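You operate a simulated robot arm through the tools that you are given. There is no shell and no other tool. Be economical: measure what you need, move in short steps, check, and stop when the job is done.

Carry out the task below with a simulated robot arm. There is one attempt and no reset: what you move stays moved.

JOB
Stand both dye bottles in the small blue tray, shut the rinse box and push the purple holder in.
Fine: the holder goes under the clear drip box. Set down upright: bottle of blue dye, bottle of green dye.

Only the result counts: the job must be done as asked and must still hold three seconds after the hand-in. Knocking over, shifting, dropping, spilling or breaking anything else fails it.

ROBOT AND FRAMES
A 6-joint arm with a four-finger gripper on a trunk, on a base that drives. Base frame: it is fixed to the floor where the robot stands at the start and does not move with it; the origin is under the middle of the robot, x ahead of it, y to its left, z up; the surface under the hand at the start is at about z = 0.9. Units: m, degrees, N and s.
With the tool pointing down near the work surface it reaches from about 0.3 to 0.7 m from the robot's upright axis, wherever it stands. Its first joint turns from -166.0 to 166.0 degrees. Places, roughly: pot tray [0.6, -0.1, 0.9]; purple holder [0.3, 0.1, 0.9]; teal rinse button [0.3, -0.4, 1]; white drip button [0.4, 0.1, 1]; white sliding lid [0.5, -0.3, 1]. Payload 3.43 kg.
The tool frame sits at the grasp point between the pads (the TCP): z along the fingers, y along the line on which they close. The tips reach 0.03 m beyond it. The gripper opens to 0.12 m. The gripper's body begins 0.085 m behind the TCP.
Orientation is told as [roll, pitch, yaw] about the base's x, y, z axes, in that order, counted from this pose: with the fingers straight down and closing along the base's y, the tool's x points along the base's -x, its y along +y and its z along -z.

CONTROLS
- The arm moves only by the tool jog_arm. Its argument "motion" is a list of rows, each a list of 6 numbers: the shift along the tool's x, y, z in units of 400 mm (1.0 is 400 mm), then the turn, a rotation vector about the tool's x, y, z in units of 180 degrees (1.0 is 180 degrees). In form: [[x, y, z, rx, ry, rz], ...]. A call has 1 to 10 rows; each row is the pose to reach, as a shift and turn from the pose commanded when the call began, along the tool's axes at that moment. "jaw" is the opening, from 0 (shut) to 1 (fully open), set as the call begins (left out, the last holds). A call with a number of a shift or a turn outside -1 to 1 is refused whole. Rows are played at 5 a second. More than 0.05 m and 8.6 degrees between two rows, or a gripper value outside its range, and nothing of the call is played. Where a pose cannot be reached the arm comes as near as it can. A force on the tool above 40 N (or 10 N above the force at the start of the call, whichever is more), or a blocked arm, ends the call early, and 0.2 s more pass. Each finger halts on what it meets, pressing with about 38 N; the grip force reading is that of the motor and also rises with nothing between the fingers. The clock runs only during rows and for 0.2 s after the last one: add rows that repeat a pose to give the fingers time. The reply holds the time, the measured pose of the TCP, the force on the tool along the base axes, the opening and the grip force, in the units named above and with some noise, with the torque about the TCP (base axes, N m) and any sound that the robot's microphone picked up, and new pictures: "pictures" is both (left out), scene, wrist or none.
- Cameras (640 x 400 px; columns grow to the right, rows downward): "scene" is now at [0.0479, 0.106, 1.5586]; the picture's right is [-0.44, -0.90, 0.00], its down [-0.69, 0.34, -0.63] and it looks along [0.57, -0.28, -0.77] (base axes); focal length 292 px, centre (320, 200). "wrist" rides on the gripper at [0.071, -0.017, -0.121] in the tool frame; the picture's right is [0.23, 0.97, 0.00], its down [-0.81, 0.19, -0.55] and it looks along [-0.54, 0.13, 0.83] (tool axes); focal length 275 px, centre (320, 200). There is no depth. A picture from a camera that has moved, and an enlarged one, comes with that camera's place and axes in the base frame and with its lens.
- raise_lower(by): slides the trunk up (or, below 0, down) by that many m; the arm and the scene camera ride with it, the base frame stays. It gives what a move gives, with no picture.
- base_move(legs): drives the robot by 1 to 6 legs, each [ahead, left, turn to the left] in m, m and degrees, along the robot's own axes; the way and the turn of a leg run together, so that a leg with both is an arc; at most 1.5 m and 180 degrees a leg. The arm and the cameras ride along, it lands a little off, and it stops where it bumps. It gives what a move gives, and a new picture of the scene camera.
- aim_head(pan, tilt): turns the head with the scene camera to pan (to the left, within 120 degrees either way) and tilt (down, from -29 to 69), counted from straight ahead of the robot. It gives what a move gives, and a new picture of the scene camera.
- inspect(camera, box): a new picture of the part [left, top, right, bottom] of that camera's present view, enlarged. The clock stands still meanwhile.
- hand_in(): hands the job in; it is judged then, once.

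Go step by step. Nothing tells you exact positions but the pictures and the camera data: compare them with the known pose of the tool, close in by small moves and look again before you grip or let go. The budget is 120 turns and 260 pictures, counting those below and the enlarged ones. Unless the task says otherwise, let go and move clear before handing in, and close with one line.

The tools are called after "Call:" as a command line: name --pt "numbers of a row" for each row, then --argument value for the rest, lists and objects as JSON in quotes. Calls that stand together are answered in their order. jog_arm: Moves the arm, as the interface text tells. Its arguments: {"type":"object","properties":{"motion":{"type":"array","items":{"type":"array","items":{"type":"number"}}},"jaw":{"type":"number"},"pictures":{"type":"string","enum":["both","scene","wrist","none"]}},"required":["motion"]} The other tools are called the same way: raise_lower (by) slides the trunk up or down; base_move (legs) drives the base; aim_head (pan, tilt) turns the head that bears the scene camera; inspect (camera, box) takes an enlarged picture of a part of a camera's view; hand_in () hands the job in.

At the start:

```text
t: 0.0
position: [0.5241, -0.1395, 1.1611]
orientation: [-0.1, -0.1, -0.1]
contact_force: [-0.5, -0.1, -0.5]
torque: [0.01, -0.03, 0.01]
gripper_width: 0.1202
finger_force: 0.0
trunk travel left (down, up): [-0.075, 0.365]
robot x, y, heading: [0.0003, -0.0019, 0.1]
head pan, tilt: [-26.4, 50.6]
```

scene: 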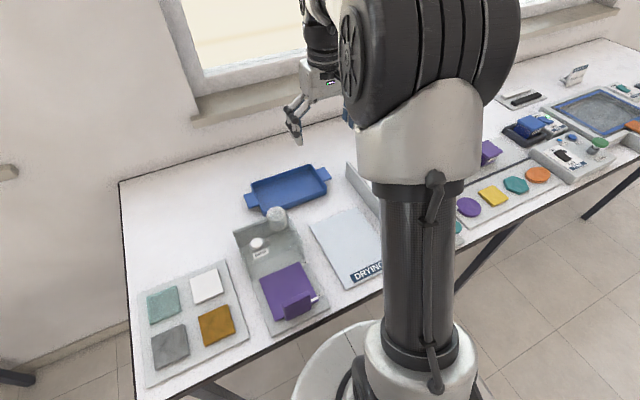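
wrist: 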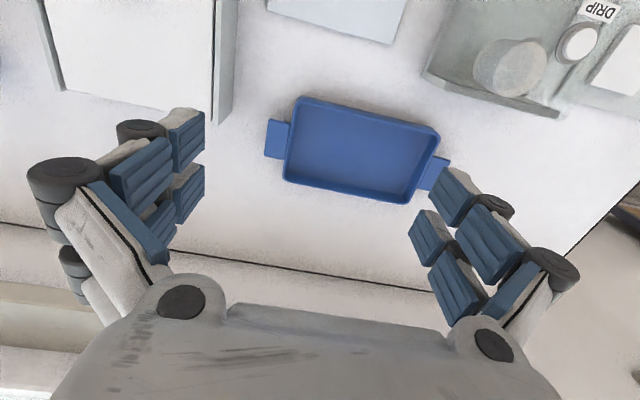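

The blue pot tray, the drip station with the purple holder, and other stuff to the right are visible, but the arm blocks the middle. I look around with the head first.

Call:
aim_head --pan -60 --tilt 45

Call:
aim_head --pan 10 --tilt 50

```text
t: 1.0
position: [0.5246, -0.1399, 1.1603]
orientation: [0.1, 0.1, 0.0]
contact_force: [0.0, 0.4, 0.2]
torque: [-0.01, 0.0, 0.01]
gripper_width: 0.1199
finger_force: 0.1
trunk travel left (down, up): [-0.075, 0.365]
robot x, y, heading: [0.0042, 0.0036, 0.0]
head pan, tilt: [-60.0, 45.0]
camera scene: at [0.0201, 0.0696, 1.5663], right [-0.87, -0.5, 0.0], down [-0.35, 0.61, -0.71], along [0.35, -0.61, -0.71], focal length 292 px, centre (320, 200)
```

scene: 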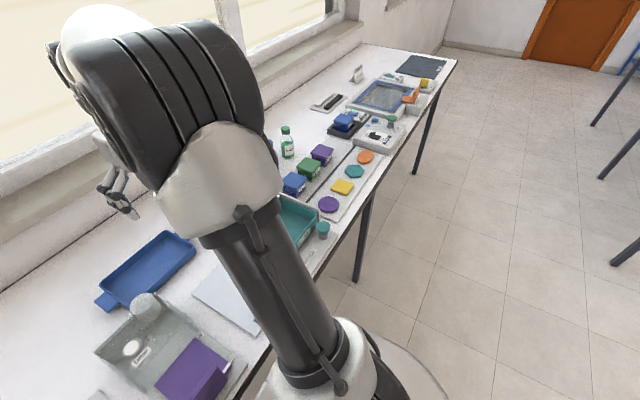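

```text
t: 2.4
position: [0.5243, -0.1387, 1.1603]
orientation: [0.0, 0.0, 0.1]
contact_force: [1.0, 0.5, -0.2]
torque: [0.0, -0.01, 0.01]
gripper_width: 0.12
finger_force: 0.0
trunk travel left (down, up): [-0.075, 0.365]
robot x, y, heading: [0.0029, 0.0007, -0.1]
head pan, tilt: [10.0, 50.0]
camera scene: at [0.0552, 0.1533, 1.5594], right [0.17, -0.98, 0.0], down [-0.75, -0.13, -0.64], along [0.63, 0.11, -0.77], focal length 292 px, centre (320, 200)
```

scene: 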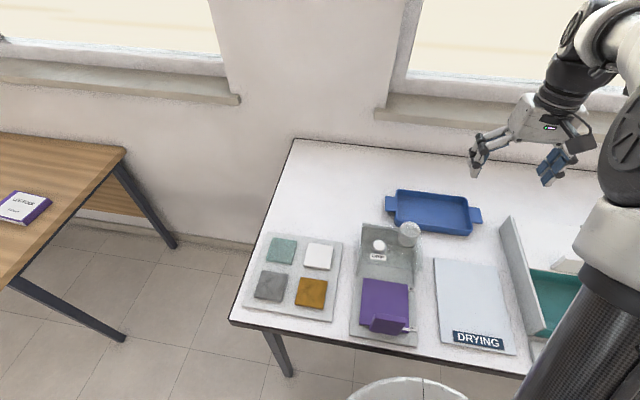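

A teal rinse box stands to the right, and a green bottle and coloured blocks beyond it. I zoom in from the far pan before moving.

Call:
aim_head --pan -75 --tilt 35

Call:
inspect --camera "scene" --box '[100, 60, 340, 240]'

```text
t: 4.0
position: [0.5236, -0.1395, 1.1602]
orientation: [0.0, 0.0, 0.0]
contact_force: [-0.4, 0.3, -0.2]
torque: [0.01, -0.01, -0.02]
gripper_width: 0.12
finger_force: 0.1
trunk travel left (down, up): [-0.075, 0.365]
robot x, y, heading: [-0.0024, 0.0005, -0.2]
head pan, tilt: [-75.0, 35.0]
camera scene: at [0.0023, 0.055, 1.5811], right [-0.97, -0.26, 0.0], down [-0.15, 0.55, -0.82], along [0.21, -0.79, -0.57], focal length 292 px, centre (320, 200)
```

scene: 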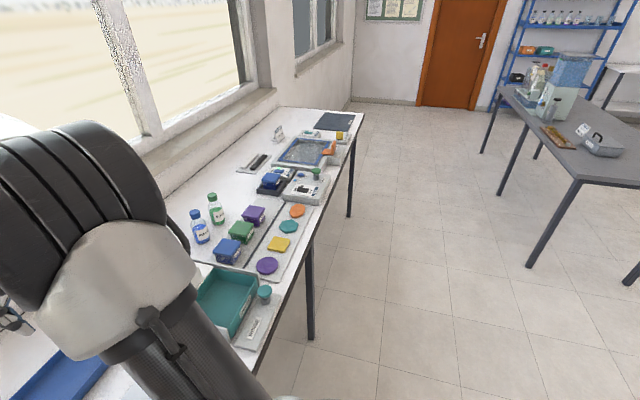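

```text
2.22 times, centred on (220, 150) of scene
camera zoom: at [0.0023, 0.055, 1.5811], right [-0.97, -0.26, 0.0], down [-0.15, 0.55, -0.82], along [0.21, -0.79, -0.57], focal length 648 px, centre (542, 311)
```

zoom: 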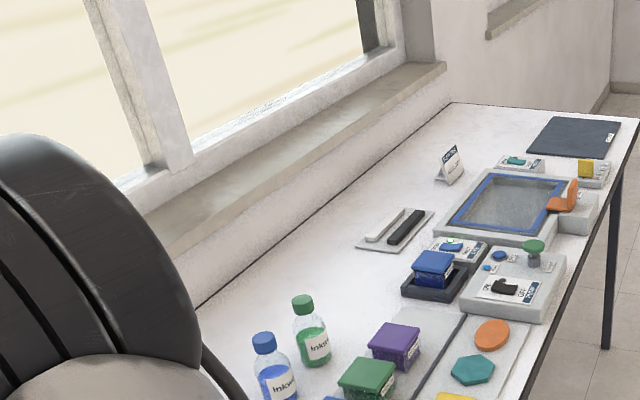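

The blue bottle is at about (0.59, -0.55) and the green at (0.58, -0.65). Driving 0.33 m to the right should bring both bottles, the box and the tray within reach.

Call:
base_move --legs '[[0, -0.33, 0]]'

Call:
aim_head --pan -50 --tilt 55

Call:
aim_head --pan 15 --tilt 55

Call:
inspect --camera "wrist" --box '[0, 0, 640, 400]'

```text
t: 6.2
position: [0.5224, -0.4783, 1.1605]
orientation: [0.0, 0.0, -0.3]
contact_force: [-0.2, -0.1, 0.5]
torque: [0.06, -0.01, -0.01]
gripper_width: 0.1201
finger_force: 0.0
trunk travel left (down, up): [-0.075, 0.365]
robot x, y, heading: [-0.0015, -0.3374, -0.5]
head pan, tilt: [-75.0, 35.0]
camera scene: at [0.0017, -0.2811, 1.5811], right [-0.97, -0.25, 0.0], down [-0.15, 0.56, -0.82], along [0.21, -0.79, -0.57], focal length 292 px, centre (320, 200)
```

scene: 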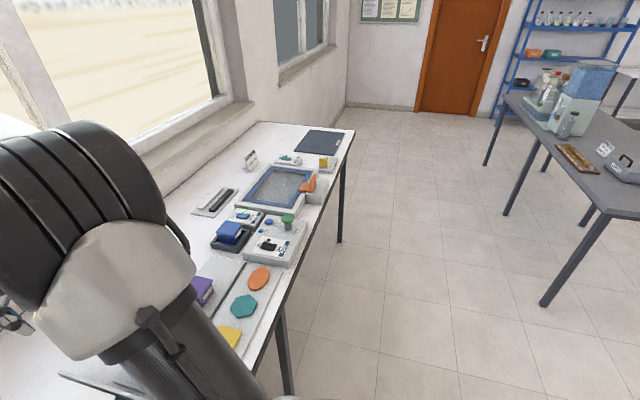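

```text
t: 7.1
position: [0.523, -0.4753, 1.1598]
orientation: [0.0, 0.1, -0.3]
contact_force: [0.5, 0.7, 0.1]
torque: [0.02, 0.01, -0.01]
gripper_width: 0.1201
finger_force: 0.0
trunk travel left (down, up): [-0.075, 0.365]
robot x, y, heading: [0.0004, -0.3368, -0.4]
head pan, tilt: [-50.0, 55.0]
camera scene: at [0.0253, -0.2507, 1.5529], right [-0.77, -0.64, 0.0], down [-0.52, 0.63, -0.57], along [0.37, -0.44, -0.82], focal length 292 px, centre (320, 200)
```

scene: 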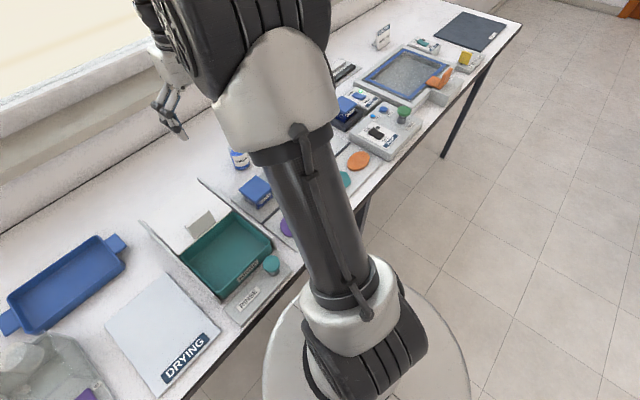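

```text
t: 8.4
position: [0.5219, -0.4766, 1.1598]
orientation: [0.1, 0.0, -0.3]
contact_force: [0.4, -0.7, -0.3]
torque: [0.0, 0.03, -0.04]
gripper_width: 0.1201
finger_force: 0.1
trunk travel left (down, up): [-0.075, 0.365]
robot x, y, heading: [-0.0027, -0.3349, -0.4]
head pan, tilt: [15.0, 55.0]
camera scene: at [0.049, -0.1769, 1.5529], right [0.25, -0.97, 0.0], down [-0.79, -0.21, -0.57], along [0.55, 0.15, -0.82], focal length 292 px, centre (320, 200)
```

scene: 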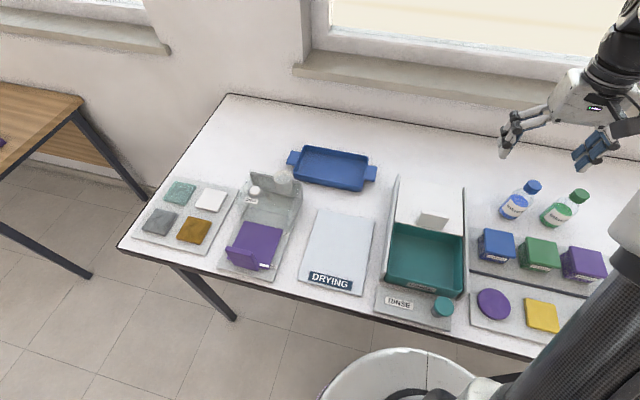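

```text
1.00 times, centred on (320, 200) of wrist (not enlarged: the box is as wide or as high as the picture)
camera zoom: at [0.4505, -0.4937, 1.2804], right [-0.23, 0.97, 0.0], down [0.81, 0.19, 0.55], along [0.54, 0.12, -0.83], focal length 275 px, centre (320, 200)
```

zoom: 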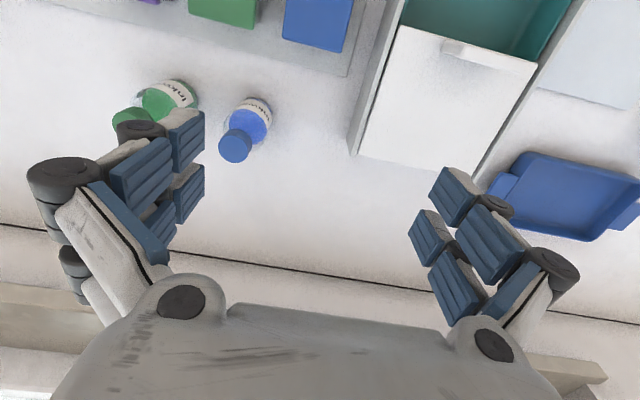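

Now the whole right area is in view: the lid (white, with a tab) slides toward the robot over the teal basin. I zoom in on the box, the bottles and the drip station.

Call:
inspect --camera "scene" --box '[360, 160, 488, 340]'

Call:
inspect --camera "scene" --box '[210, 130, 390, 290]'

Call:
inspect --camera "scene" --box '[450, 160, 620, 280]'

```text
2.22 times, centred on (424, 250) of scene
camera zoom: at [0.049, -0.1769, 1.5529], right [0.25, -0.97, 0.0], down [-0.79, -0.21, -0.57], along [0.55, 0.15, -0.82], focal length 648 px, centre (89, 89)
```

zoom: 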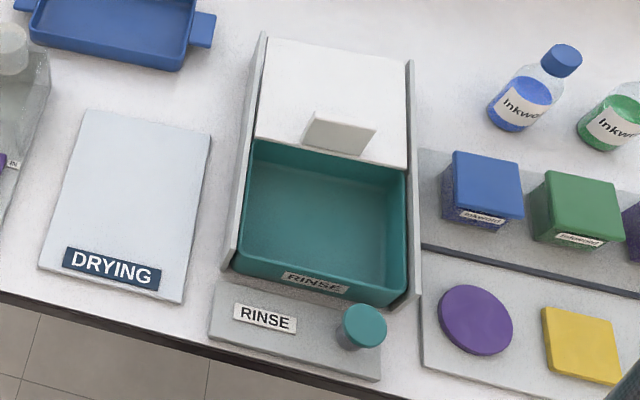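

```text
2.50 times, centred on (300, 210) of scene
camera zoom: at [0.049, -0.1769, 1.5529], right [0.25, -0.97, 0.0], down [-0.79, -0.21, -0.57], along [0.55, 0.15, -0.82], focal length 729 px, centre (370, 175)
```

zoom: 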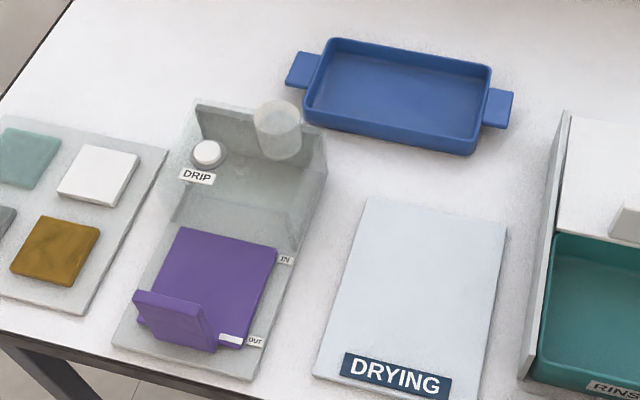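

```text
3.33 times, centred on (535, 220) of scene
camera zoom: at [0.049, -0.1769, 1.5529], right [0.25, -0.97, 0.0], down [-0.79, -0.21, -0.57], along [0.55, 0.15, -0.82], focal length 973 px, centre (-397, 133)
```

zoom: 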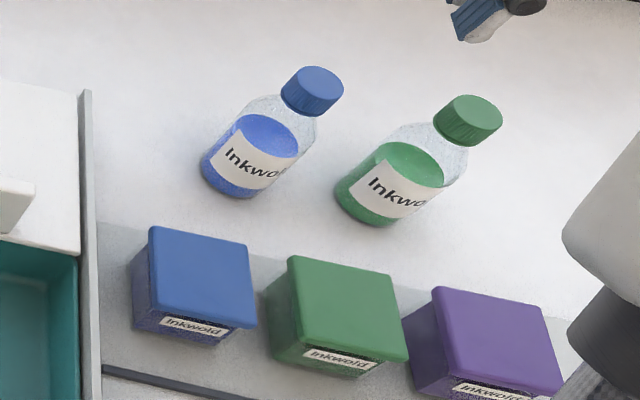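

The lid's tab is at the box's middle, and the purple holder sits at OUT, needing to slide forward to IN. The two bottles are at about (0.574, -0.553) and (0.576, -0.656), roughly 0.115 m tall, so I go above the blue one.

Call:
jog_arm --pt "-0.05 -0.08 0.05 0 0 0" --pt "-0.1 -0.16 0.1 0 0 0" --pt "-0.13 -0.19 0.13 0 0 0" --pt "-0.13 -0.19 0.13 0 0 0" --jaw 0.76

```text
t: 9.4
position: [0.5744, -0.5533, 1.1062]
orientation: [0.0, 0.1, -0.4]
contact_force: [0.4, -0.5, -0.2]
torque: [-0.01, 0.04, -0.02]
gripper_width: 0.0915
finger_force: 0.1
trunk travel left (down, up): [-0.075, 0.365]
robot x, y, heading: [0.0013, -0.3365, -0.2]
head pan, tilt: [15.0, 55.0]
camera scene: at [0.0489, -0.1768, 1.5529], right [0.25, -0.97, 0.0], down [-0.79, -0.21, -0.57], along [0.55, 0.15, -0.82], focal length 292 px, centre (320, 200)
camera wrist: at [0.5019, -0.5702, 1.2274], right [-0.23, 0.97, 0.0], down [0.81, 0.19, 0.55], along [0.54, 0.12, -0.83], focal length 275 px, centre (320, 200)
```

scene: 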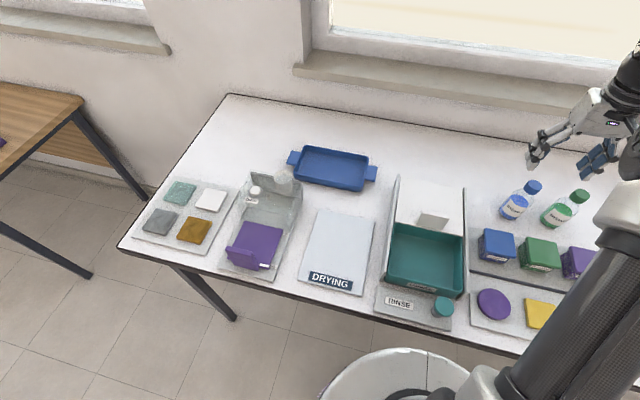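
wrist: 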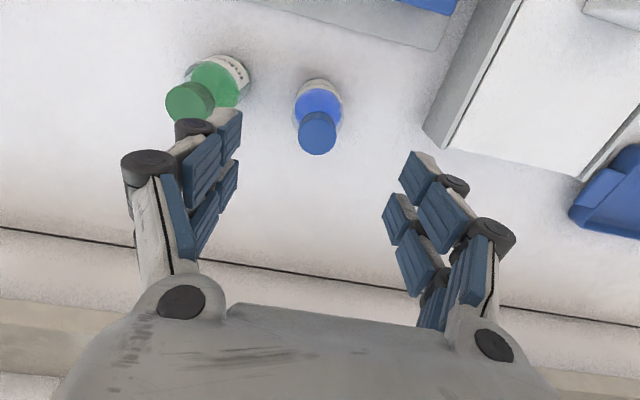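

The blue bottle lies almost exactly under the tool (about 0.578, -0.556) and is about 5 cm wide. I narrow the jaws a bit to clear the green bottle and descend.

Call:
jog_arm --pt "-0.004 -0.006 0.05 0 0 0" --pt "-0.006 -0.006 0.12 0 0 0" --pt "-0.006 -0.006 0.19 0 0 0" --pt "-0.006 -0.006 0.19 0 0 0" --jaw 0.62

```text
t: 10.4
position: [0.5767, -0.5567, 1.0313]
orientation: [0.0, 0.0, -0.4]
contact_force: [-0.1, -0.3, -0.1]
torque: [0.02, 0.01, -0.01]
gripper_width: 0.0741
finger_force: 0.0
trunk travel left (down, up): [-0.075, 0.365]
robot x, y, heading: [0.0041, -0.336, -0.4]
head pan, tilt: [15.0, 55.0]
camera scene: at [0.0489, -0.1768, 1.5529], right [0.25, -0.97, 0.0], down [-0.79, -0.21, -0.57], along [0.55, 0.15, -0.82], focal length 292 px, centre (320, 200)
camera wrist: at [0.5037, -0.572, 1.1516], right [-0.23, 0.97, 0.0], down [0.81, 0.19, 0.55], along [0.54, 0.12, -0.83], focal length 275 px, centre (320, 200)
```

scene: 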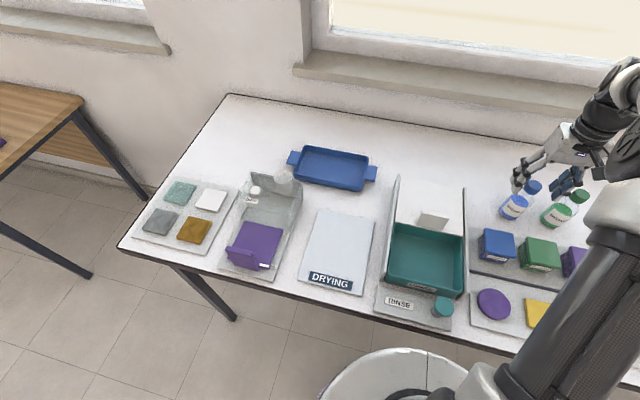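
wrist: 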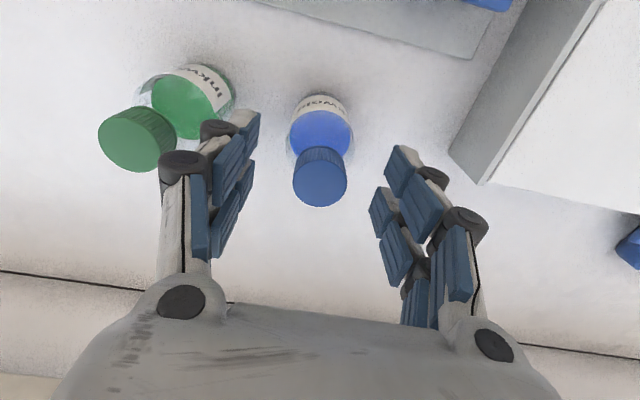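

Aligned: the cap is right at the grasp point in the wrist view. I go on down to z about 0.955 and close.

Call:
jog_arm --pt "0 0 0.06 0 0 0" --pt "0 0 0.12 0 0 0" --pt "0 0 0.18 0 0 0" --pt "0 0 0.187 0 0 0" --pt "0 0 0.187 0 0 0" --jaw 0.62

Call:
jog_arm --pt "0 0 0 0 0 0" --pt "0 0 0 0 0 0" --pt "0 0 0 0 0 0" --pt "0 0 0 0 0 0" --pt "0 0 0 0 0 0" --jaw 0.2

```text
t: 11.7
position: [0.5786, -0.5555, 0.9583]
orientation: [0.0, 0.0, -0.3]
contact_force: [-0.3, -0.6, 1.0]
torque: [-0.02, 0.01, 0.02]
gripper_width: 0.0743
finger_force: 0.1
trunk travel left (down, up): [-0.075, 0.365]
robot x, y, heading: [-0.0005, -0.3342, -0.4]
head pan, tilt: [15.0, 55.0]
camera scene: at [0.049, -0.1768, 1.5529], right [0.25, -0.97, 0.0], down [-0.79, -0.21, -0.57], along [0.55, 0.15, -0.82], focal length 292 px, centre (320, 200)
camera wrist: at [0.5048, -0.5722, 1.0777], right [-0.23, 0.97, 0.0], down [0.81, 0.19, 0.55], along [0.54, 0.12, -0.83], focal length 275 px, centre (320, 200)
```

scene: 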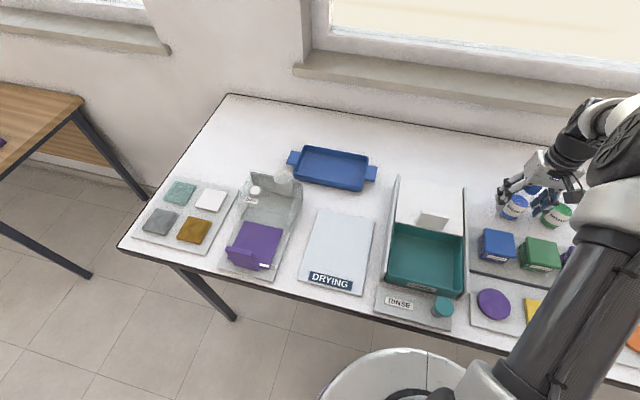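
wrist: 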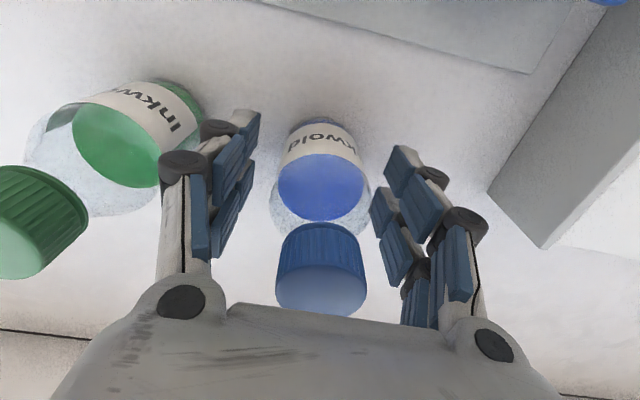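

```text
t: 12.8
position: [0.577, -0.5554, 0.9582]
orientation: [0.1, 0.0, -0.3]
contact_force: [-0.2, 0.9, 0.9]
torque: [0.02, -0.01, 0.01]
gripper_width: 0.0482
finger_force: 37.7
trunk travel left (down, up): [-0.075, 0.365]
robot x, y, heading: [-0.0036, -0.3375, -0.2]
head pan, tilt: [15.0, 55.0]
camera scene: at [0.0489, -0.1768, 1.5529], right [0.25, -0.97, 0.0], down [-0.79, -0.21, -0.57], along [0.55, 0.15, -0.82], focal length 292 px, centre (320, 200)
camera wrist: at [0.5049, -0.5721, 1.0779], right [-0.23, 0.97, 0.0], down [0.81, 0.19, 0.55], along [0.54, 0.12, -0.83], focal length 275 px, centre (320, 200)
```

scene: 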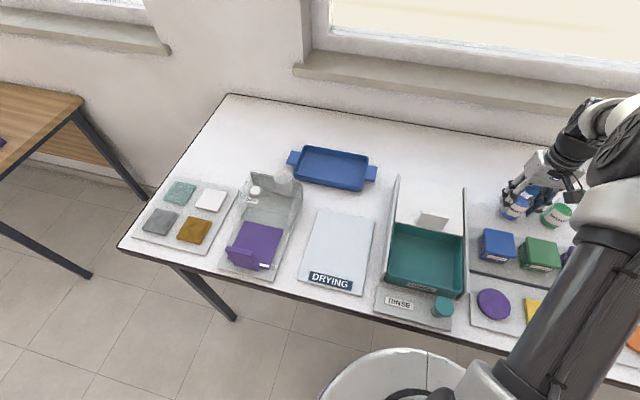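
wrist: 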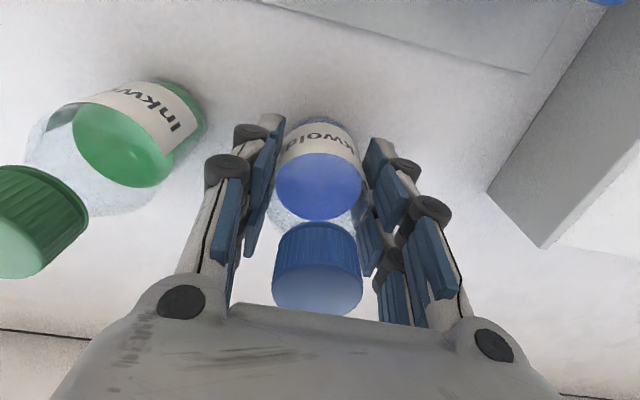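

The bottle is held (opening 0.048). I lift it straight up and carry it toward the tray above everything.

Call:
jog_arm --pt "0 0 -0.06 0 0 0" --pt "0 0 -0.16 0 0 0" --pt "0 0 -0.27 0 0 0" --pt "0 0 -0.37 0 0 0" --pt "0 0 -0.43 0 0 0" --pt "0 0.08 -0.43 0 0 0" --pt "-0.01 0.18 -0.43 0 0 0" --pt "-0.02 0.29 -0.43 0 0 0" --pt "-0.03 0.4 -0.43 0 0 0" --pt "-0.04 0.5 -0.43 0 0 0" --pictures "none"

Call:
jog_arm --pt "0 0.1 0 0 0 0" --pt "0 0.2 0 0 0 0" --pt "-0.01 0.3 0 0 0 0" --pt "-0.015 0.4 0 0 0 0" --pt "-0.02 0.5 0 0 0 0" --pt "-0.02 0.6 0 0 0 0" --pt "-0.02 0.7 0 0 0 0" --pt "-0.02 0.76 0 0 0 0" --pt "-0.02 0.8 0 0 0 0" --pt "-0.02 0.8 0 0 0 0"

```text
t: 15.1
position: [0.5928, -0.3531, 1.1307]
orientation: [0.1, 0.0, -0.3]
contact_force: [0.0, 0.0, -1.9]
torque: [0.02, -0.01, -0.01]
gripper_width: 0.0481
finger_force: 38.1
trunk travel left (down, up): [-0.075, 0.365]
robot x, y, heading: [-0.0024, -0.3333, -0.2]
head pan, tilt: [15.0, 55.0]
```

```text
t: 17.2
position: [0.6036, -0.0361, 1.1274]
orientation: [0.0, 0.0, -0.2]
contact_force: [-0.7, 0.2, -1.5]
torque: [-0.02, 0.01, 0.01]
gripper_width: 0.0482
finger_force: 37.6
trunk travel left (down, up): [-0.075, 0.365]
robot x, y, heading: [-0.0023, -0.3323, -0.3]
head pan, tilt: [15.0, 55.0]
camera scene: at [0.049, -0.177, 1.5529], right [0.25, -0.97, 0.0], down [-0.79, -0.21, -0.57], along [0.55, 0.15, -0.82], focal length 292 px, centre (320, 200)
camera wrist: at [0.5314, -0.0526, 1.2481], right [-0.23, 0.97, 0.0], down [0.81, 0.19, 0.55], along [0.54, 0.12, -0.83], focal length 275 px, centre (320, 200)
```

scene: 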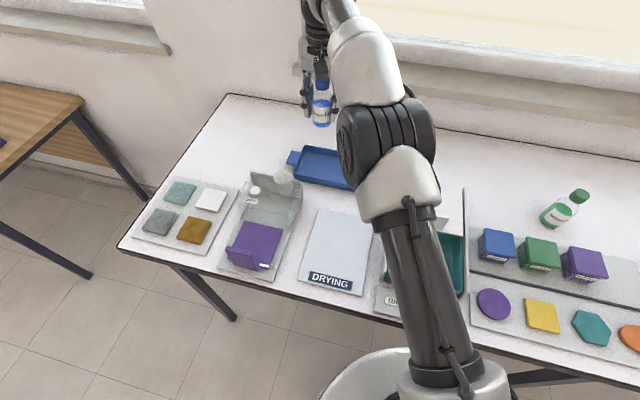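
wrist: 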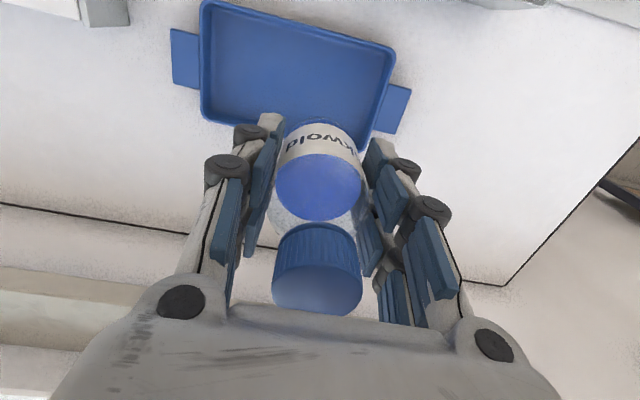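

The tray spans about x 0.543–0.656, y -0.161–0.026, so the blue bottle goes to (0.60, -0.03). I descend to just above it.

Call:
jog_arm --pt "0.008 0.015 0.08 0 0 0" --pt "0.008 0.015 0.18 0 0 0" --pt "0.008 0.015 0.27 0 0 0" --pt "0.008 0.015 0.34 0 0 0" --pt "0.008 0.015 0.34 0 0 0"

```text
t: 18.4
position: [0.6021, -0.0278, 0.9927]
orientation: [0.0, 0.0, -0.3]
contact_force: [-0.2, -0.3, -2.0]
torque: [0.03, 0.04, 0.03]
gripper_width: 0.0479
finger_force: 38.0
trunk travel left (down, up): [-0.075, 0.365]
robot x, y, heading: [-0.0015, -0.3392, -0.2]
head pan, tilt: [15.0, 55.0]
camera scene: at [0.049, -0.1768, 1.5529], right [0.25, -0.97, 0.0], down [-0.79, -0.21, -0.57], along [0.55, 0.15, -0.82], focal length 292 px, centre (320, 200)
camera wrist: at [0.5295, -0.0446, 1.1131], right [-0.23, 0.97, 0.0], down [0.81, 0.19, 0.55], along [0.54, 0.12, -0.83], focal length 275 px, centre (320, 200)
```

scene: 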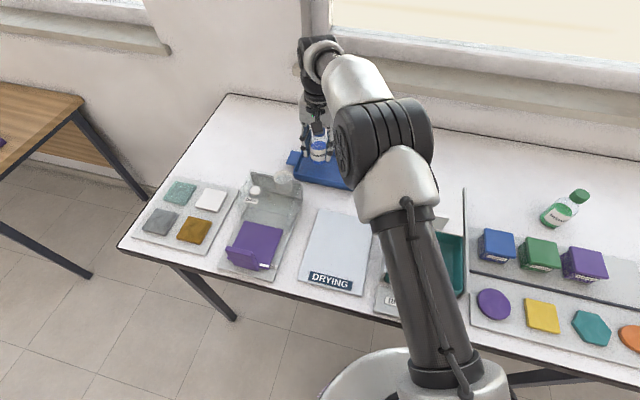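
wrist: 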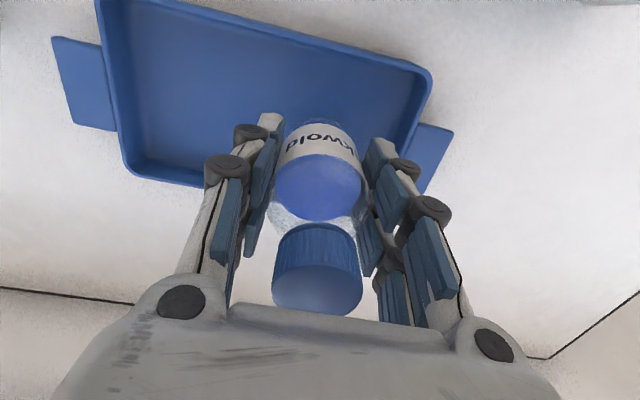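

Placed inside the rim with clearance. I lower gently until the bottle touches the tray floor.

Call:
jog_arm --pt "0 0 0.03 0 0 0" --pt "0 0 0.05 0 0 0" --pt "0 0 0.06 0 0 0" --pt "0 0 0.068 0 0 0" --pt "0 0 0.068 0 0 0"

```text
t: 19.6
position: [0.6012, -0.031, 0.9669]
orientation: [0.0, 0.0, -0.3]
contact_force: [-0.4, 1.1, -1.1]
torque: [0.01, 0.01, 0.0]
gripper_width: 0.0479
finger_force: 38.5
trunk travel left (down, up): [-0.075, 0.365]
robot x, y, heading: [0.0005, -0.3362, 0.0]
head pan, tilt: [15.0, 55.0]
camera scene: at [0.0491, -0.1768, 1.5529], right [0.25, -0.97, 0.0], down [-0.79, -0.21, -0.57], along [0.55, 0.15, -0.82], focal length 292 px, centre (320, 200)
camera wrist: at [0.529, -0.0462, 1.0865], right [-0.23, 0.97, 0.0], down [0.81, 0.19, 0.55], along [0.54, 0.12, -0.83], focal length 275 px, centre (320, 200)
```

scene: 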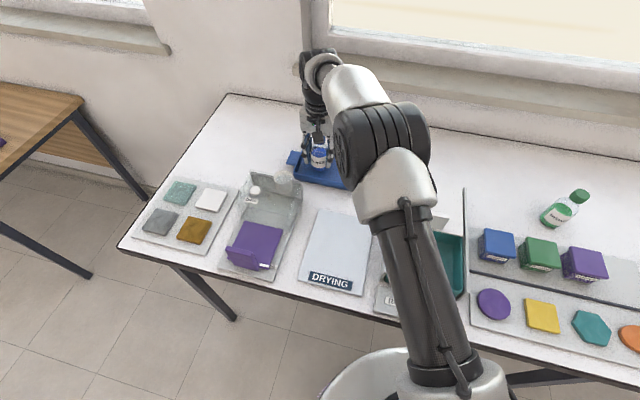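
wrist: 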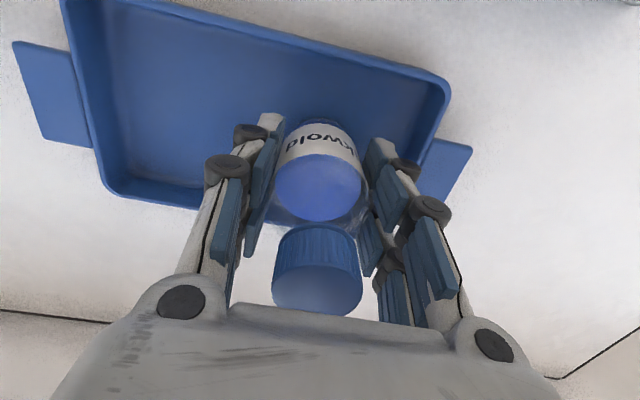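

Still hanging (about -1.5 N), so I step down by 1.5 mm at a time.

Call:
jog_arm --pt "0 0 0.004 0 0 0" --pt "0 0 0.006 0 0 0" --pt "0 0 0.006 0 0 0" --pictures "none"

Call:
jog_arm --pt "0 0 0.003 0 0 0" --pt "0 0 0.005 0 0 0" --pt "0 0 0.005 0 0 0" --pictures "none"

```text
t: 20.4
position: [0.6006, -0.0298, 0.9645]
orientation: [0.1, 0.0, -0.3]
contact_force: [-0.5, 0.3, -1.5]
torque: [-0.01, -0.01, 0.03]
gripper_width: 0.048
finger_force: 38.0
trunk travel left (down, up): [-0.075, 0.365]
robot x, y, heading: [-0.0015, -0.3361, -0.3]
head pan, tilt: [15.0, 55.0]
```

```text
t: 21.2
position: [0.6003, -0.0305, 0.9629]
orientation: [0.0, -0.1, -0.3]
contact_force: [0.6, 0.2, 4.7]
torque: [-0.04, 0.01, 0.03]
gripper_width: 0.0481
finger_force: 37.5
trunk travel left (down, up): [-0.075, 0.365]
robot x, y, heading: [-0.0001, -0.335, -0.4]
head pan, tilt: [15.0, 55.0]
```

Contact felt at z 0.963. I release with a small opening and rise straight up.

Call:
jog_arm --pt "0 0 0 0 0 0" --pt "0 0 0 0 0 0" --pt "0 0 0 0 0 0" --jaw 0.55 --pictures "wrist"

Call:
jog_arm --pt "0 0 -0.05 0 0 0" --pt "0 0 -0.12 0 0 0" --pt "0 0 -0.22 0 0 0" --pt "0 0 -0.32 0 0 0" --pt "0 0 -0.42 0 0 0" --pt "0 0 -0.42 0 0 0"

```text
t: 22.1
position: [0.6008, -0.0302, 0.9623]
orientation: [0.0, 0.0, -0.3]
contact_force: [0.2, 0.2, 0.1]
torque: [0.01, 0.01, -0.05]
gripper_width: 0.066
finger_force: 0.1
trunk travel left (down, up): [-0.075, 0.365]
robot x, y, heading: [0.0013, -0.3336, -0.4]
head pan, tilt: [15.0, 55.0]
camera wrist: at [0.5281, -0.0465, 1.082], right [-0.23, 0.97, 0.0], down [0.81, 0.19, 0.55], along [0.54, 0.12, -0.83], focal length 275 px, centre (320, 200)
```

wrist: 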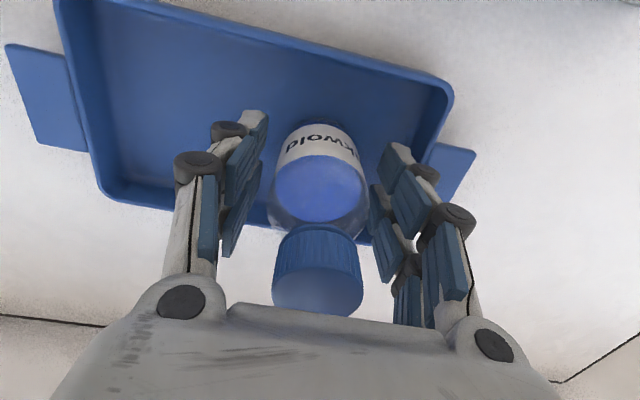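

```text
t: 23.4
position: [0.6007, -0.0302, 1.131]
orientation: [0.1, 0.0, -0.3]
contact_force: [-0.4, -0.2, 0.0]
torque: [0.04, 0.03, 0.01]
gripper_width: 0.0659
finger_force: 0.1
trunk travel left (down, up): [-0.075, 0.365]
robot x, y, heading: [-0.003, -0.3343, -0.3]
head pan, tilt: [15.0, 55.0]
camera scene: at [0.0487, -0.177, 1.5529], right [0.25, -0.97, 0.0], down [-0.79, -0.21, -0.57], along [0.56, 0.15, -0.82], focal length 292 px, centre (320, 200)
camera wrist: at [0.5294, -0.0473, 1.2512], right [-0.23, 0.97, 0.0], down [0.81, 0.19, 0.55], along [0.54, 0.12, -0.83], focal length 275 px, centre (320, 200)
```

scene: 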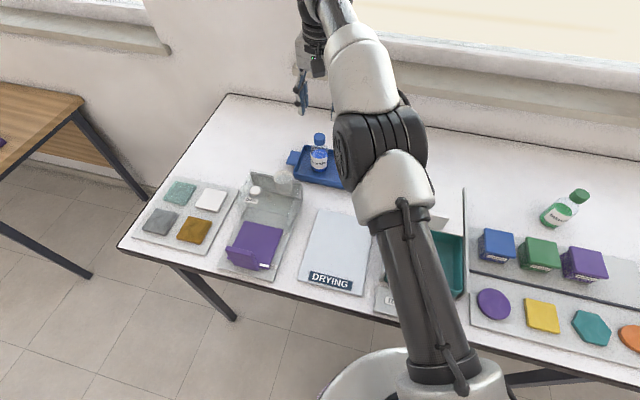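
wrist: 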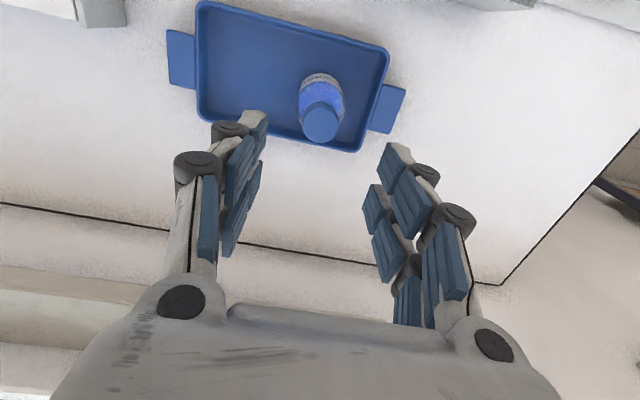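

The blue bottle stands upright in the tray. Now back over to the green bottle at about (0.577, -0.656).

Call:
jog_arm --pt "0 -0.08 0 0 0 0" --pt "0 -0.18 0 0 0 0" --pt "0 -0.28 0 0 0 0" --pt "0 -0.38 0 0 0 0" --pt "0 -0.48 0 0 0 0" --pt "0 -0.58 0 0 0 0" --pt "0.02 -0.68 0 0 0 0" --pt "0.04 -0.78 0 0 0 0" --pt "0.05 -0.88 0 0 0 0" --pt "0.06 -0.98 0 0 0 0" --jaw 0.62 --pictures "none"

Call:
jog_arm --pt "0 -0.1 0 0 0 0" --pt "0 -0.2 0 0 0 0" --pt "0 -0.3 0 0 0 0" --pt "0 -0.4 0 0 0 0" --pt "0 -0.5 0 0 0 0" --pt "0 -0.58 0.06 0 0 0" --pt "0 -0.58 0.1 0 0 0" --pt "0 -0.58 0.1 0 0 0"

```text
t: 25.6
position: [0.5759, -0.4221, 1.1283]
orientation: [0.0, 0.1, -0.3]
contact_force: [-0.3, -0.4, 0.0]
torque: [-0.02, 0.01, -0.01]
gripper_width: 0.0743
finger_force: 0.1
trunk travel left (down, up): [-0.075, 0.365]
robot x, y, heading: [-0.0, -0.3369, -0.2]
head pan, tilt: [15.0, 55.0]
```

```text
t: 27.4
position: [0.5721, -0.654, 1.0891]
orientation: [0.0, 0.0, -0.3]
contact_force: [-0.2, 0.3, -0.3]
torque: [0.0, 0.01, 0.01]
gripper_width: 0.0746
finger_force: 0.0
trunk travel left (down, up): [-0.075, 0.365]
robot x, y, heading: [0.0015, -0.3373, -0.3]
head pan, tilt: [15.0, 55.0]
camera scene: at [0.049, -0.1769, 1.5529], right [0.25, -0.97, 0.0], down [-0.79, -0.21, -0.57], along [0.55, 0.15, -0.82], focal length 292 px, centre (320, 200)
camera wrist: at [0.5005, -0.6714, 1.2091], right [-0.23, 0.97, 0.0], down [0.81, 0.19, 0.55], along [0.54, 0.12, -0.83], focal length 275 px, centre (320, 200)
```

scene: 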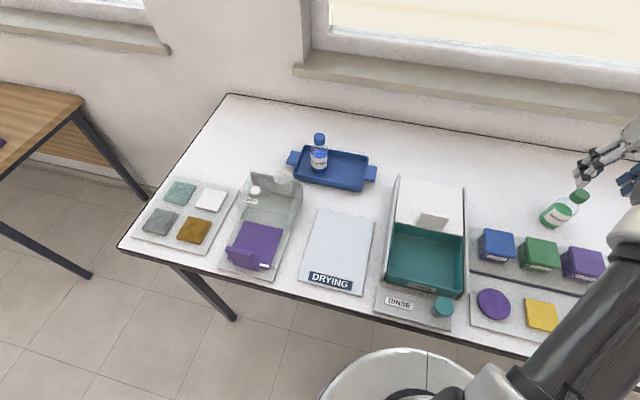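
wrist: 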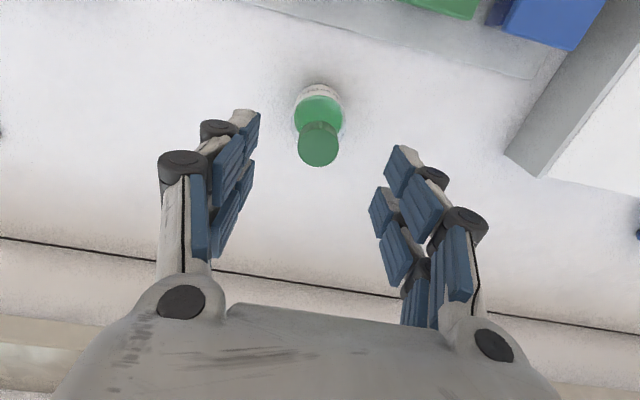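

Green cap at about (0.577, -0.656): a 5 mm correction ahead, then straight down.

Call:
jog_arm --pt "-0.012 -0.005 0.06 0 0 0" --pt "-0.012 -0.005 0.16 0 0 0" --pt "-0.012 -0.005 0.24 0 0 0" --pt "-0.012 -0.005 0.3 0 0 0" --pt "-0.012 -0.005 0.328 0 0 0" --pt "-0.012 -0.005 0.328 0 0 0" --pictures "wrist"

Call:
jog_arm --pt "0 0 0 0 0 0" --pt "0 0 0 0 0 0" --pt "0 0 0 0 0 0" --pt "0 0 0 0 0 0" --pt "0 0 0 0 0 0" --jaw 0.2 --pictures "wrist"

```text
t: 28.9
position: [0.5785, -0.6561, 0.9596]
orientation: [0.0, 0.0, -0.4]
contact_force: [-0.7, 0.1, 0.3]
torque: [0.02, 0.04, -0.01]
gripper_width: 0.0744
finger_force: 0.1
trunk travel left (down, up): [-0.075, 0.365]
robot x, y, heading: [0.001, -0.3307, -0.4]
head pan, tilt: [15.0, 55.0]
camera wrist: at [0.5064, -0.6733, 1.0791], right [-0.23, 0.97, 0.0], down [0.81, 0.19, 0.55], along [0.54, 0.12, -0.83], focal length 275 px, centre (320, 200)
```

wrist: 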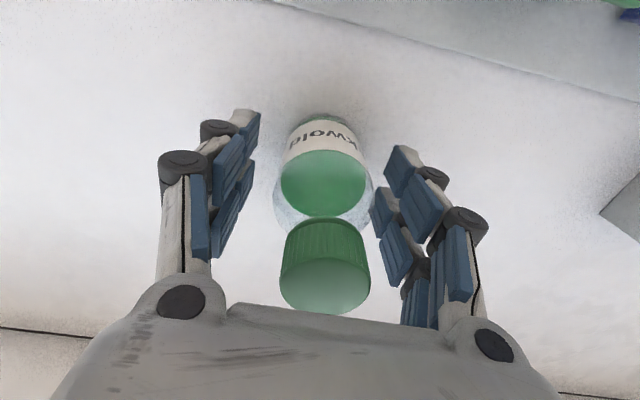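

```text
t: 30.1
position: [0.5787, -0.656, 0.9588]
orientation: [0.0, 0.0, -0.3]
contact_force: [0.4, 1.5, 1.7]
torque: [0.02, -0.04, 0.01]
gripper_width: 0.0473
finger_force: 37.6
trunk travel left (down, up): [-0.075, 0.365]
robot x, y, heading: [-0.0004, -0.3346, -0.3]
head pan, tilt: [15.0, 55.0]
camera wrist: at [0.5065, -0.6732, 1.0794], right [-0.23, 0.97, 0.0], down [0.81, 0.19, 0.55], along [0.54, 0.12, -0.83], focal length 275 px, centre (320, 200)
```

wrist: 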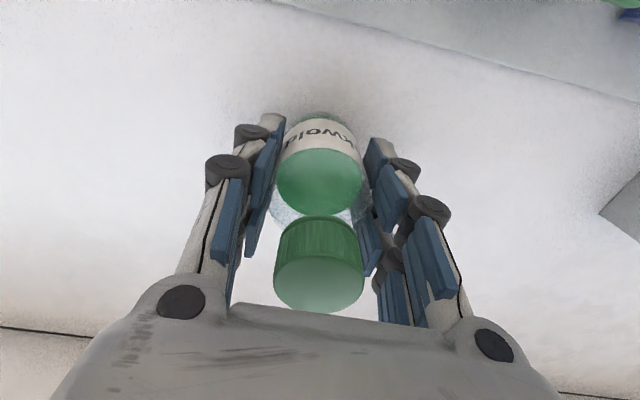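

The green bottle is held. I lift and carry it to (0.60, -0.113).

Call:
jog_arm --pt "0 0 -0.06 0 0 0" --pt "0 0 -0.16 0 0 0" --pt "0 0 -0.27 0 0 0" --pt "0 0 -0.37 0 0 0" --pt "0 0 -0.43 0 0 0" --pt "0 0.08 -0.43 0 0 0" --pt "-0.01 0.18 -0.43 0 0 0" --pt "-0.02 0.29 -0.43 0 0 0" --pt "-0.03 0.4 -0.43 0 0 0" --pt "-0.04 0.5 -0.43 0 0 0" --pictures "none"

Call:
jog_arm --pt "0 0.1 0 0 0 0" --pt "0 0.2 0 0 0 0" --pt "0 0.3 0 0 0 0" --pt "-0.005 0.4 0 0 0 0" --pt "-0.01 0.5 0 0 0 0" --pt "-0.015 0.6 0 0 0 0" --pt "-0.015 0.7 0 0 0 0" --pt "-0.015 0.78 0 0 0 0" --pt "-0.015 0.845 0 0 0 0" --pt "-0.015 0.845 0 0 0 0"

```text
t: 32.2
position: [0.5963, -0.4535, 1.1321]
orientation: [0.0, 0.0, -0.3]
contact_force: [0.9, -0.3, -1.6]
torque: [-0.06, 0.01, -0.03]
gripper_width: 0.0474
finger_force: 38.3
trunk travel left (down, up): [-0.075, 0.365]
robot x, y, heading: [0.0008, -0.3374, -0.3]
head pan, tilt: [15.0, 55.0]
```

```text
t: 34.5
position: [0.6046, -0.1165, 1.1288]
orientation: [0.0, 0.0, -0.3]
contact_force: [0.1, -0.3, -1.1]
torque: [-0.01, 0.0, -0.02]
gripper_width: 0.0478
finger_force: 38.2
trunk travel left (down, up): [-0.075, 0.365]
robot x, y, heading: [-0.0029, -0.3391, -0.4]
head pan, tilt: [15.0, 55.0]
camera scene: at [0.0491, -0.177, 1.5529], right [0.25, -0.97, 0.0], down [-0.79, -0.21, -0.57], along [0.55, 0.15, -0.82], focal length 292 px, centre (320, 200)
camera wrist: at [0.5319, -0.1329, 1.2499], right [-0.23, 0.97, 0.0], down [0.81, 0.19, 0.55], along [0.54, 0.12, -0.83], focal length 275 px, centre (320, 200)
```

scene: 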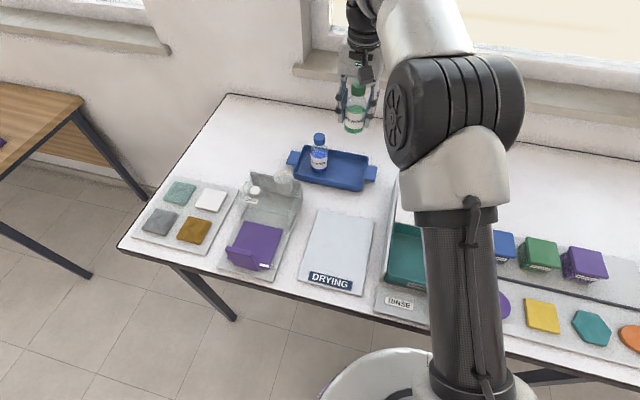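
wrist: 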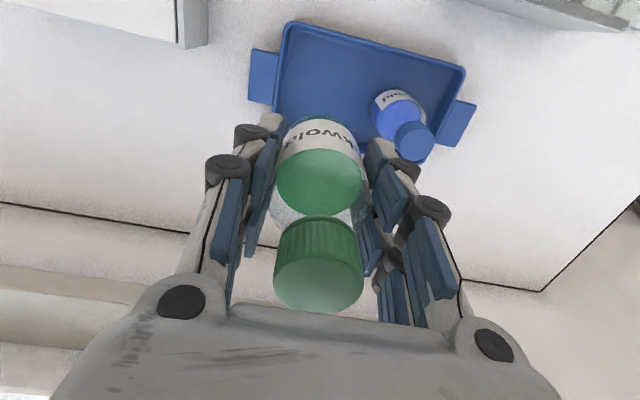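

I'm 5 mm off ahead; target (0.601, -0.111). Descend to just above the tray.

Call:
jog_arm --pt "0.008 0.013 0.08 0 0 0" --pt "0.008 0.013 0.18 0 0 0" --pt "0.008 0.013 0.27 0 0 0" --pt "0.008 0.013 0.34 0 0 0" --pt "0.008 0.013 0.365 0 0 0" --pt "0.008 0.013 0.365 0 0 0"

```text
t: 35.9
position: [0.6009, -0.1125, 0.9846]
orientation: [0.0, 0.0, -0.3]
contact_force: [1.1, 0.4, -1.3]
torque: [0.04, 0.0, 0.03]
gripper_width: 0.0477
finger_force: 37.7
trunk travel left (down, up): [-0.075, 0.365]
robot x, y, heading: [0.0004, -0.3354, -0.2]
head pan, tilt: [15.0, 55.0]
camera scene: at [0.0491, -0.1768, 1.5529], right [0.25, -0.97, 0.0], down [-0.79, -0.21, -0.57], along [0.55, 0.15, -0.82], focal length 292 px, centre (320, 200)
camera wrist: at [0.5282, -0.1295, 1.1044], right [-0.23, 0.97, 0.0], down [0.81, 0.19, 0.55], along [0.54, 0.12, -0.83], focal length 275 px, centre (320, 200)
```

scene: 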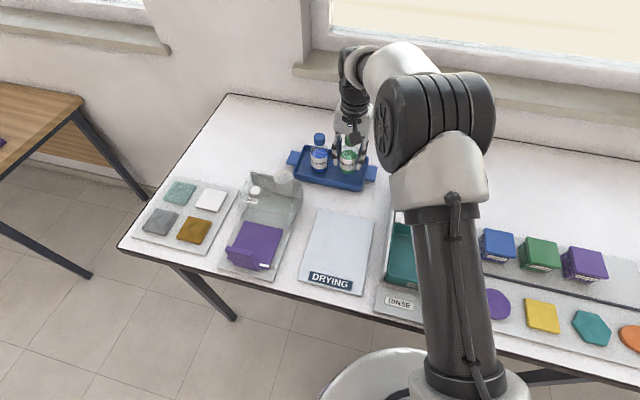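
wrist: 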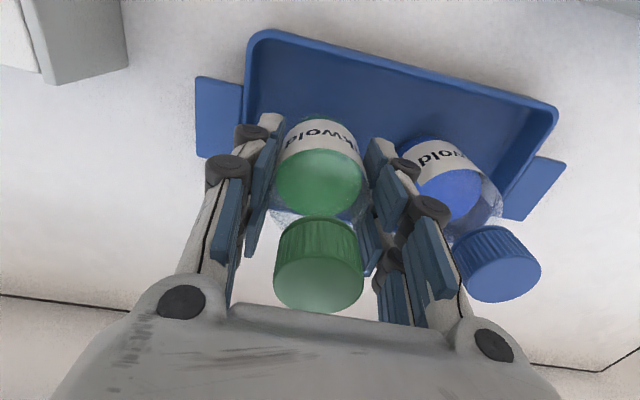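

Clear of the blue bottle. I lower to the contact height of 0.963.

Call:
jog_arm --pt "0 0 0.02 0 0 0" --pt "0 0 0.04 0 0 0" --pt "0 0 0.046 0 0 0" --pt "0 0 0.05 0 0 0" --pt "0 0 0.05 0 0 0" --pictures "wrist"

```text
t: 37.0
position: [0.5995, -0.1134, 0.965]
orientation: [-0.1, 0.0, -0.4]
contact_force: [-0.1, 0.7, -1.6]
torque: [-0.03, 0.01, 0.0]
gripper_width: 0.0473
finger_force: 38.0
trunk travel left (down, up): [-0.075, 0.365]
robot x, y, heading: [-0.0028, -0.3362, -0.2]
head pan, tilt: [15.0, 55.0]
camera wrist: at [0.5272, -0.1291, 1.085], right [-0.23, 0.97, 0.0], down [0.81, 0.19, 0.55], along [0.54, 0.12, -0.83], focal length 275 px, centre (320, 200)
```

wrist: 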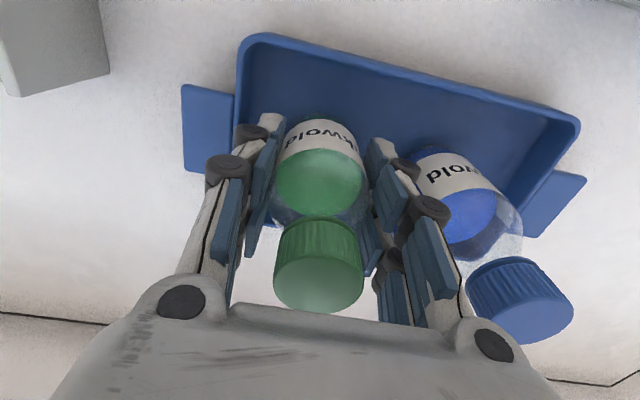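

Call:
jog_arm --pt "0 0 0.003 0 0 0" --pt "0 0 0.006 0 0 0" --pt "0 0 0.006 0 0 0" --pictures "none"

```text
t: 37.9
position: [0.5999, -0.113, 0.9647]
orientation: [0.0, -0.2, -0.3]
contact_force: [-1.5, 0.1, 10.9]
torque: [-0.12, 0.14, -0.02]
gripper_width: 0.0476
finger_force: 38.3
trunk travel left (down, up): [-0.075, 0.365]
robot x, y, heading: [-0.0034, -0.3334, -0.3]
head pan, tilt: [15.0, 55.0]
```

Firm contact; I ease off slightly, then release with a small opening.

Call:
jog_arm --pt "0 0 -0.002 0 0 0" --pt "0 0 -0.002 0 0 0" --pictures "none"

Call:
jog_arm --pt "0 0 0 0 0 0" --pt "0 0 0 0 0 0" --pt "0 0 0 0 0 0" --jaw 0.49 --pictures "wrist"

```text
t: 38.5
position: [0.5995, -0.1132, 0.9642]
orientation: [0.1, -0.1, -0.3]
contact_force: [1.1, -0.3, 9.8]
torque: [0.0, -0.1, -0.04]
gripper_width: 0.0477
finger_force: 37.0
trunk travel left (down, up): [-0.075, 0.365]
robot x, y, heading: [0.0003, -0.3372, -0.4]
head pan, tilt: [15.0, 55.0]
```

```text
t: 39.2
position: [0.5999, -0.1123, 0.9632]
orientation: [0.0, 0.0, -0.3]
contact_force: [-0.2, -0.6, 0.0]
torque: [0.0, -0.04, -0.02]
gripper_width: 0.059
finger_force: 0.1
trunk travel left (down, up): [-0.075, 0.365]
robot x, y, heading: [-0.0021, -0.3325, -0.7]
head pan, tilt: [15.0, 55.0]
camera wrist: at [0.5272, -0.1291, 1.0835], right [-0.23, 0.97, 0.0], down [0.81, 0.19, 0.55], along [0.54, 0.12, -0.83], focal length 275 px, centre (320, 200)
```

wrist: 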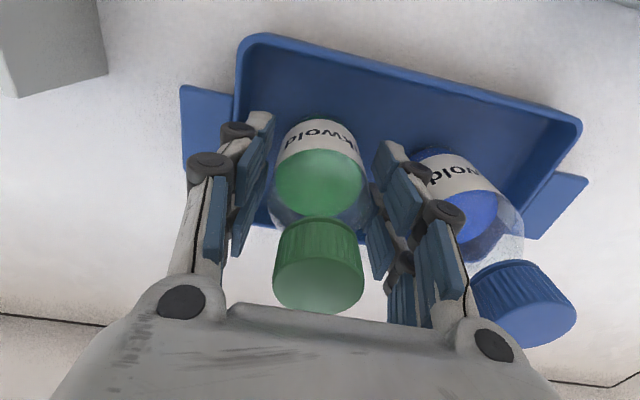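

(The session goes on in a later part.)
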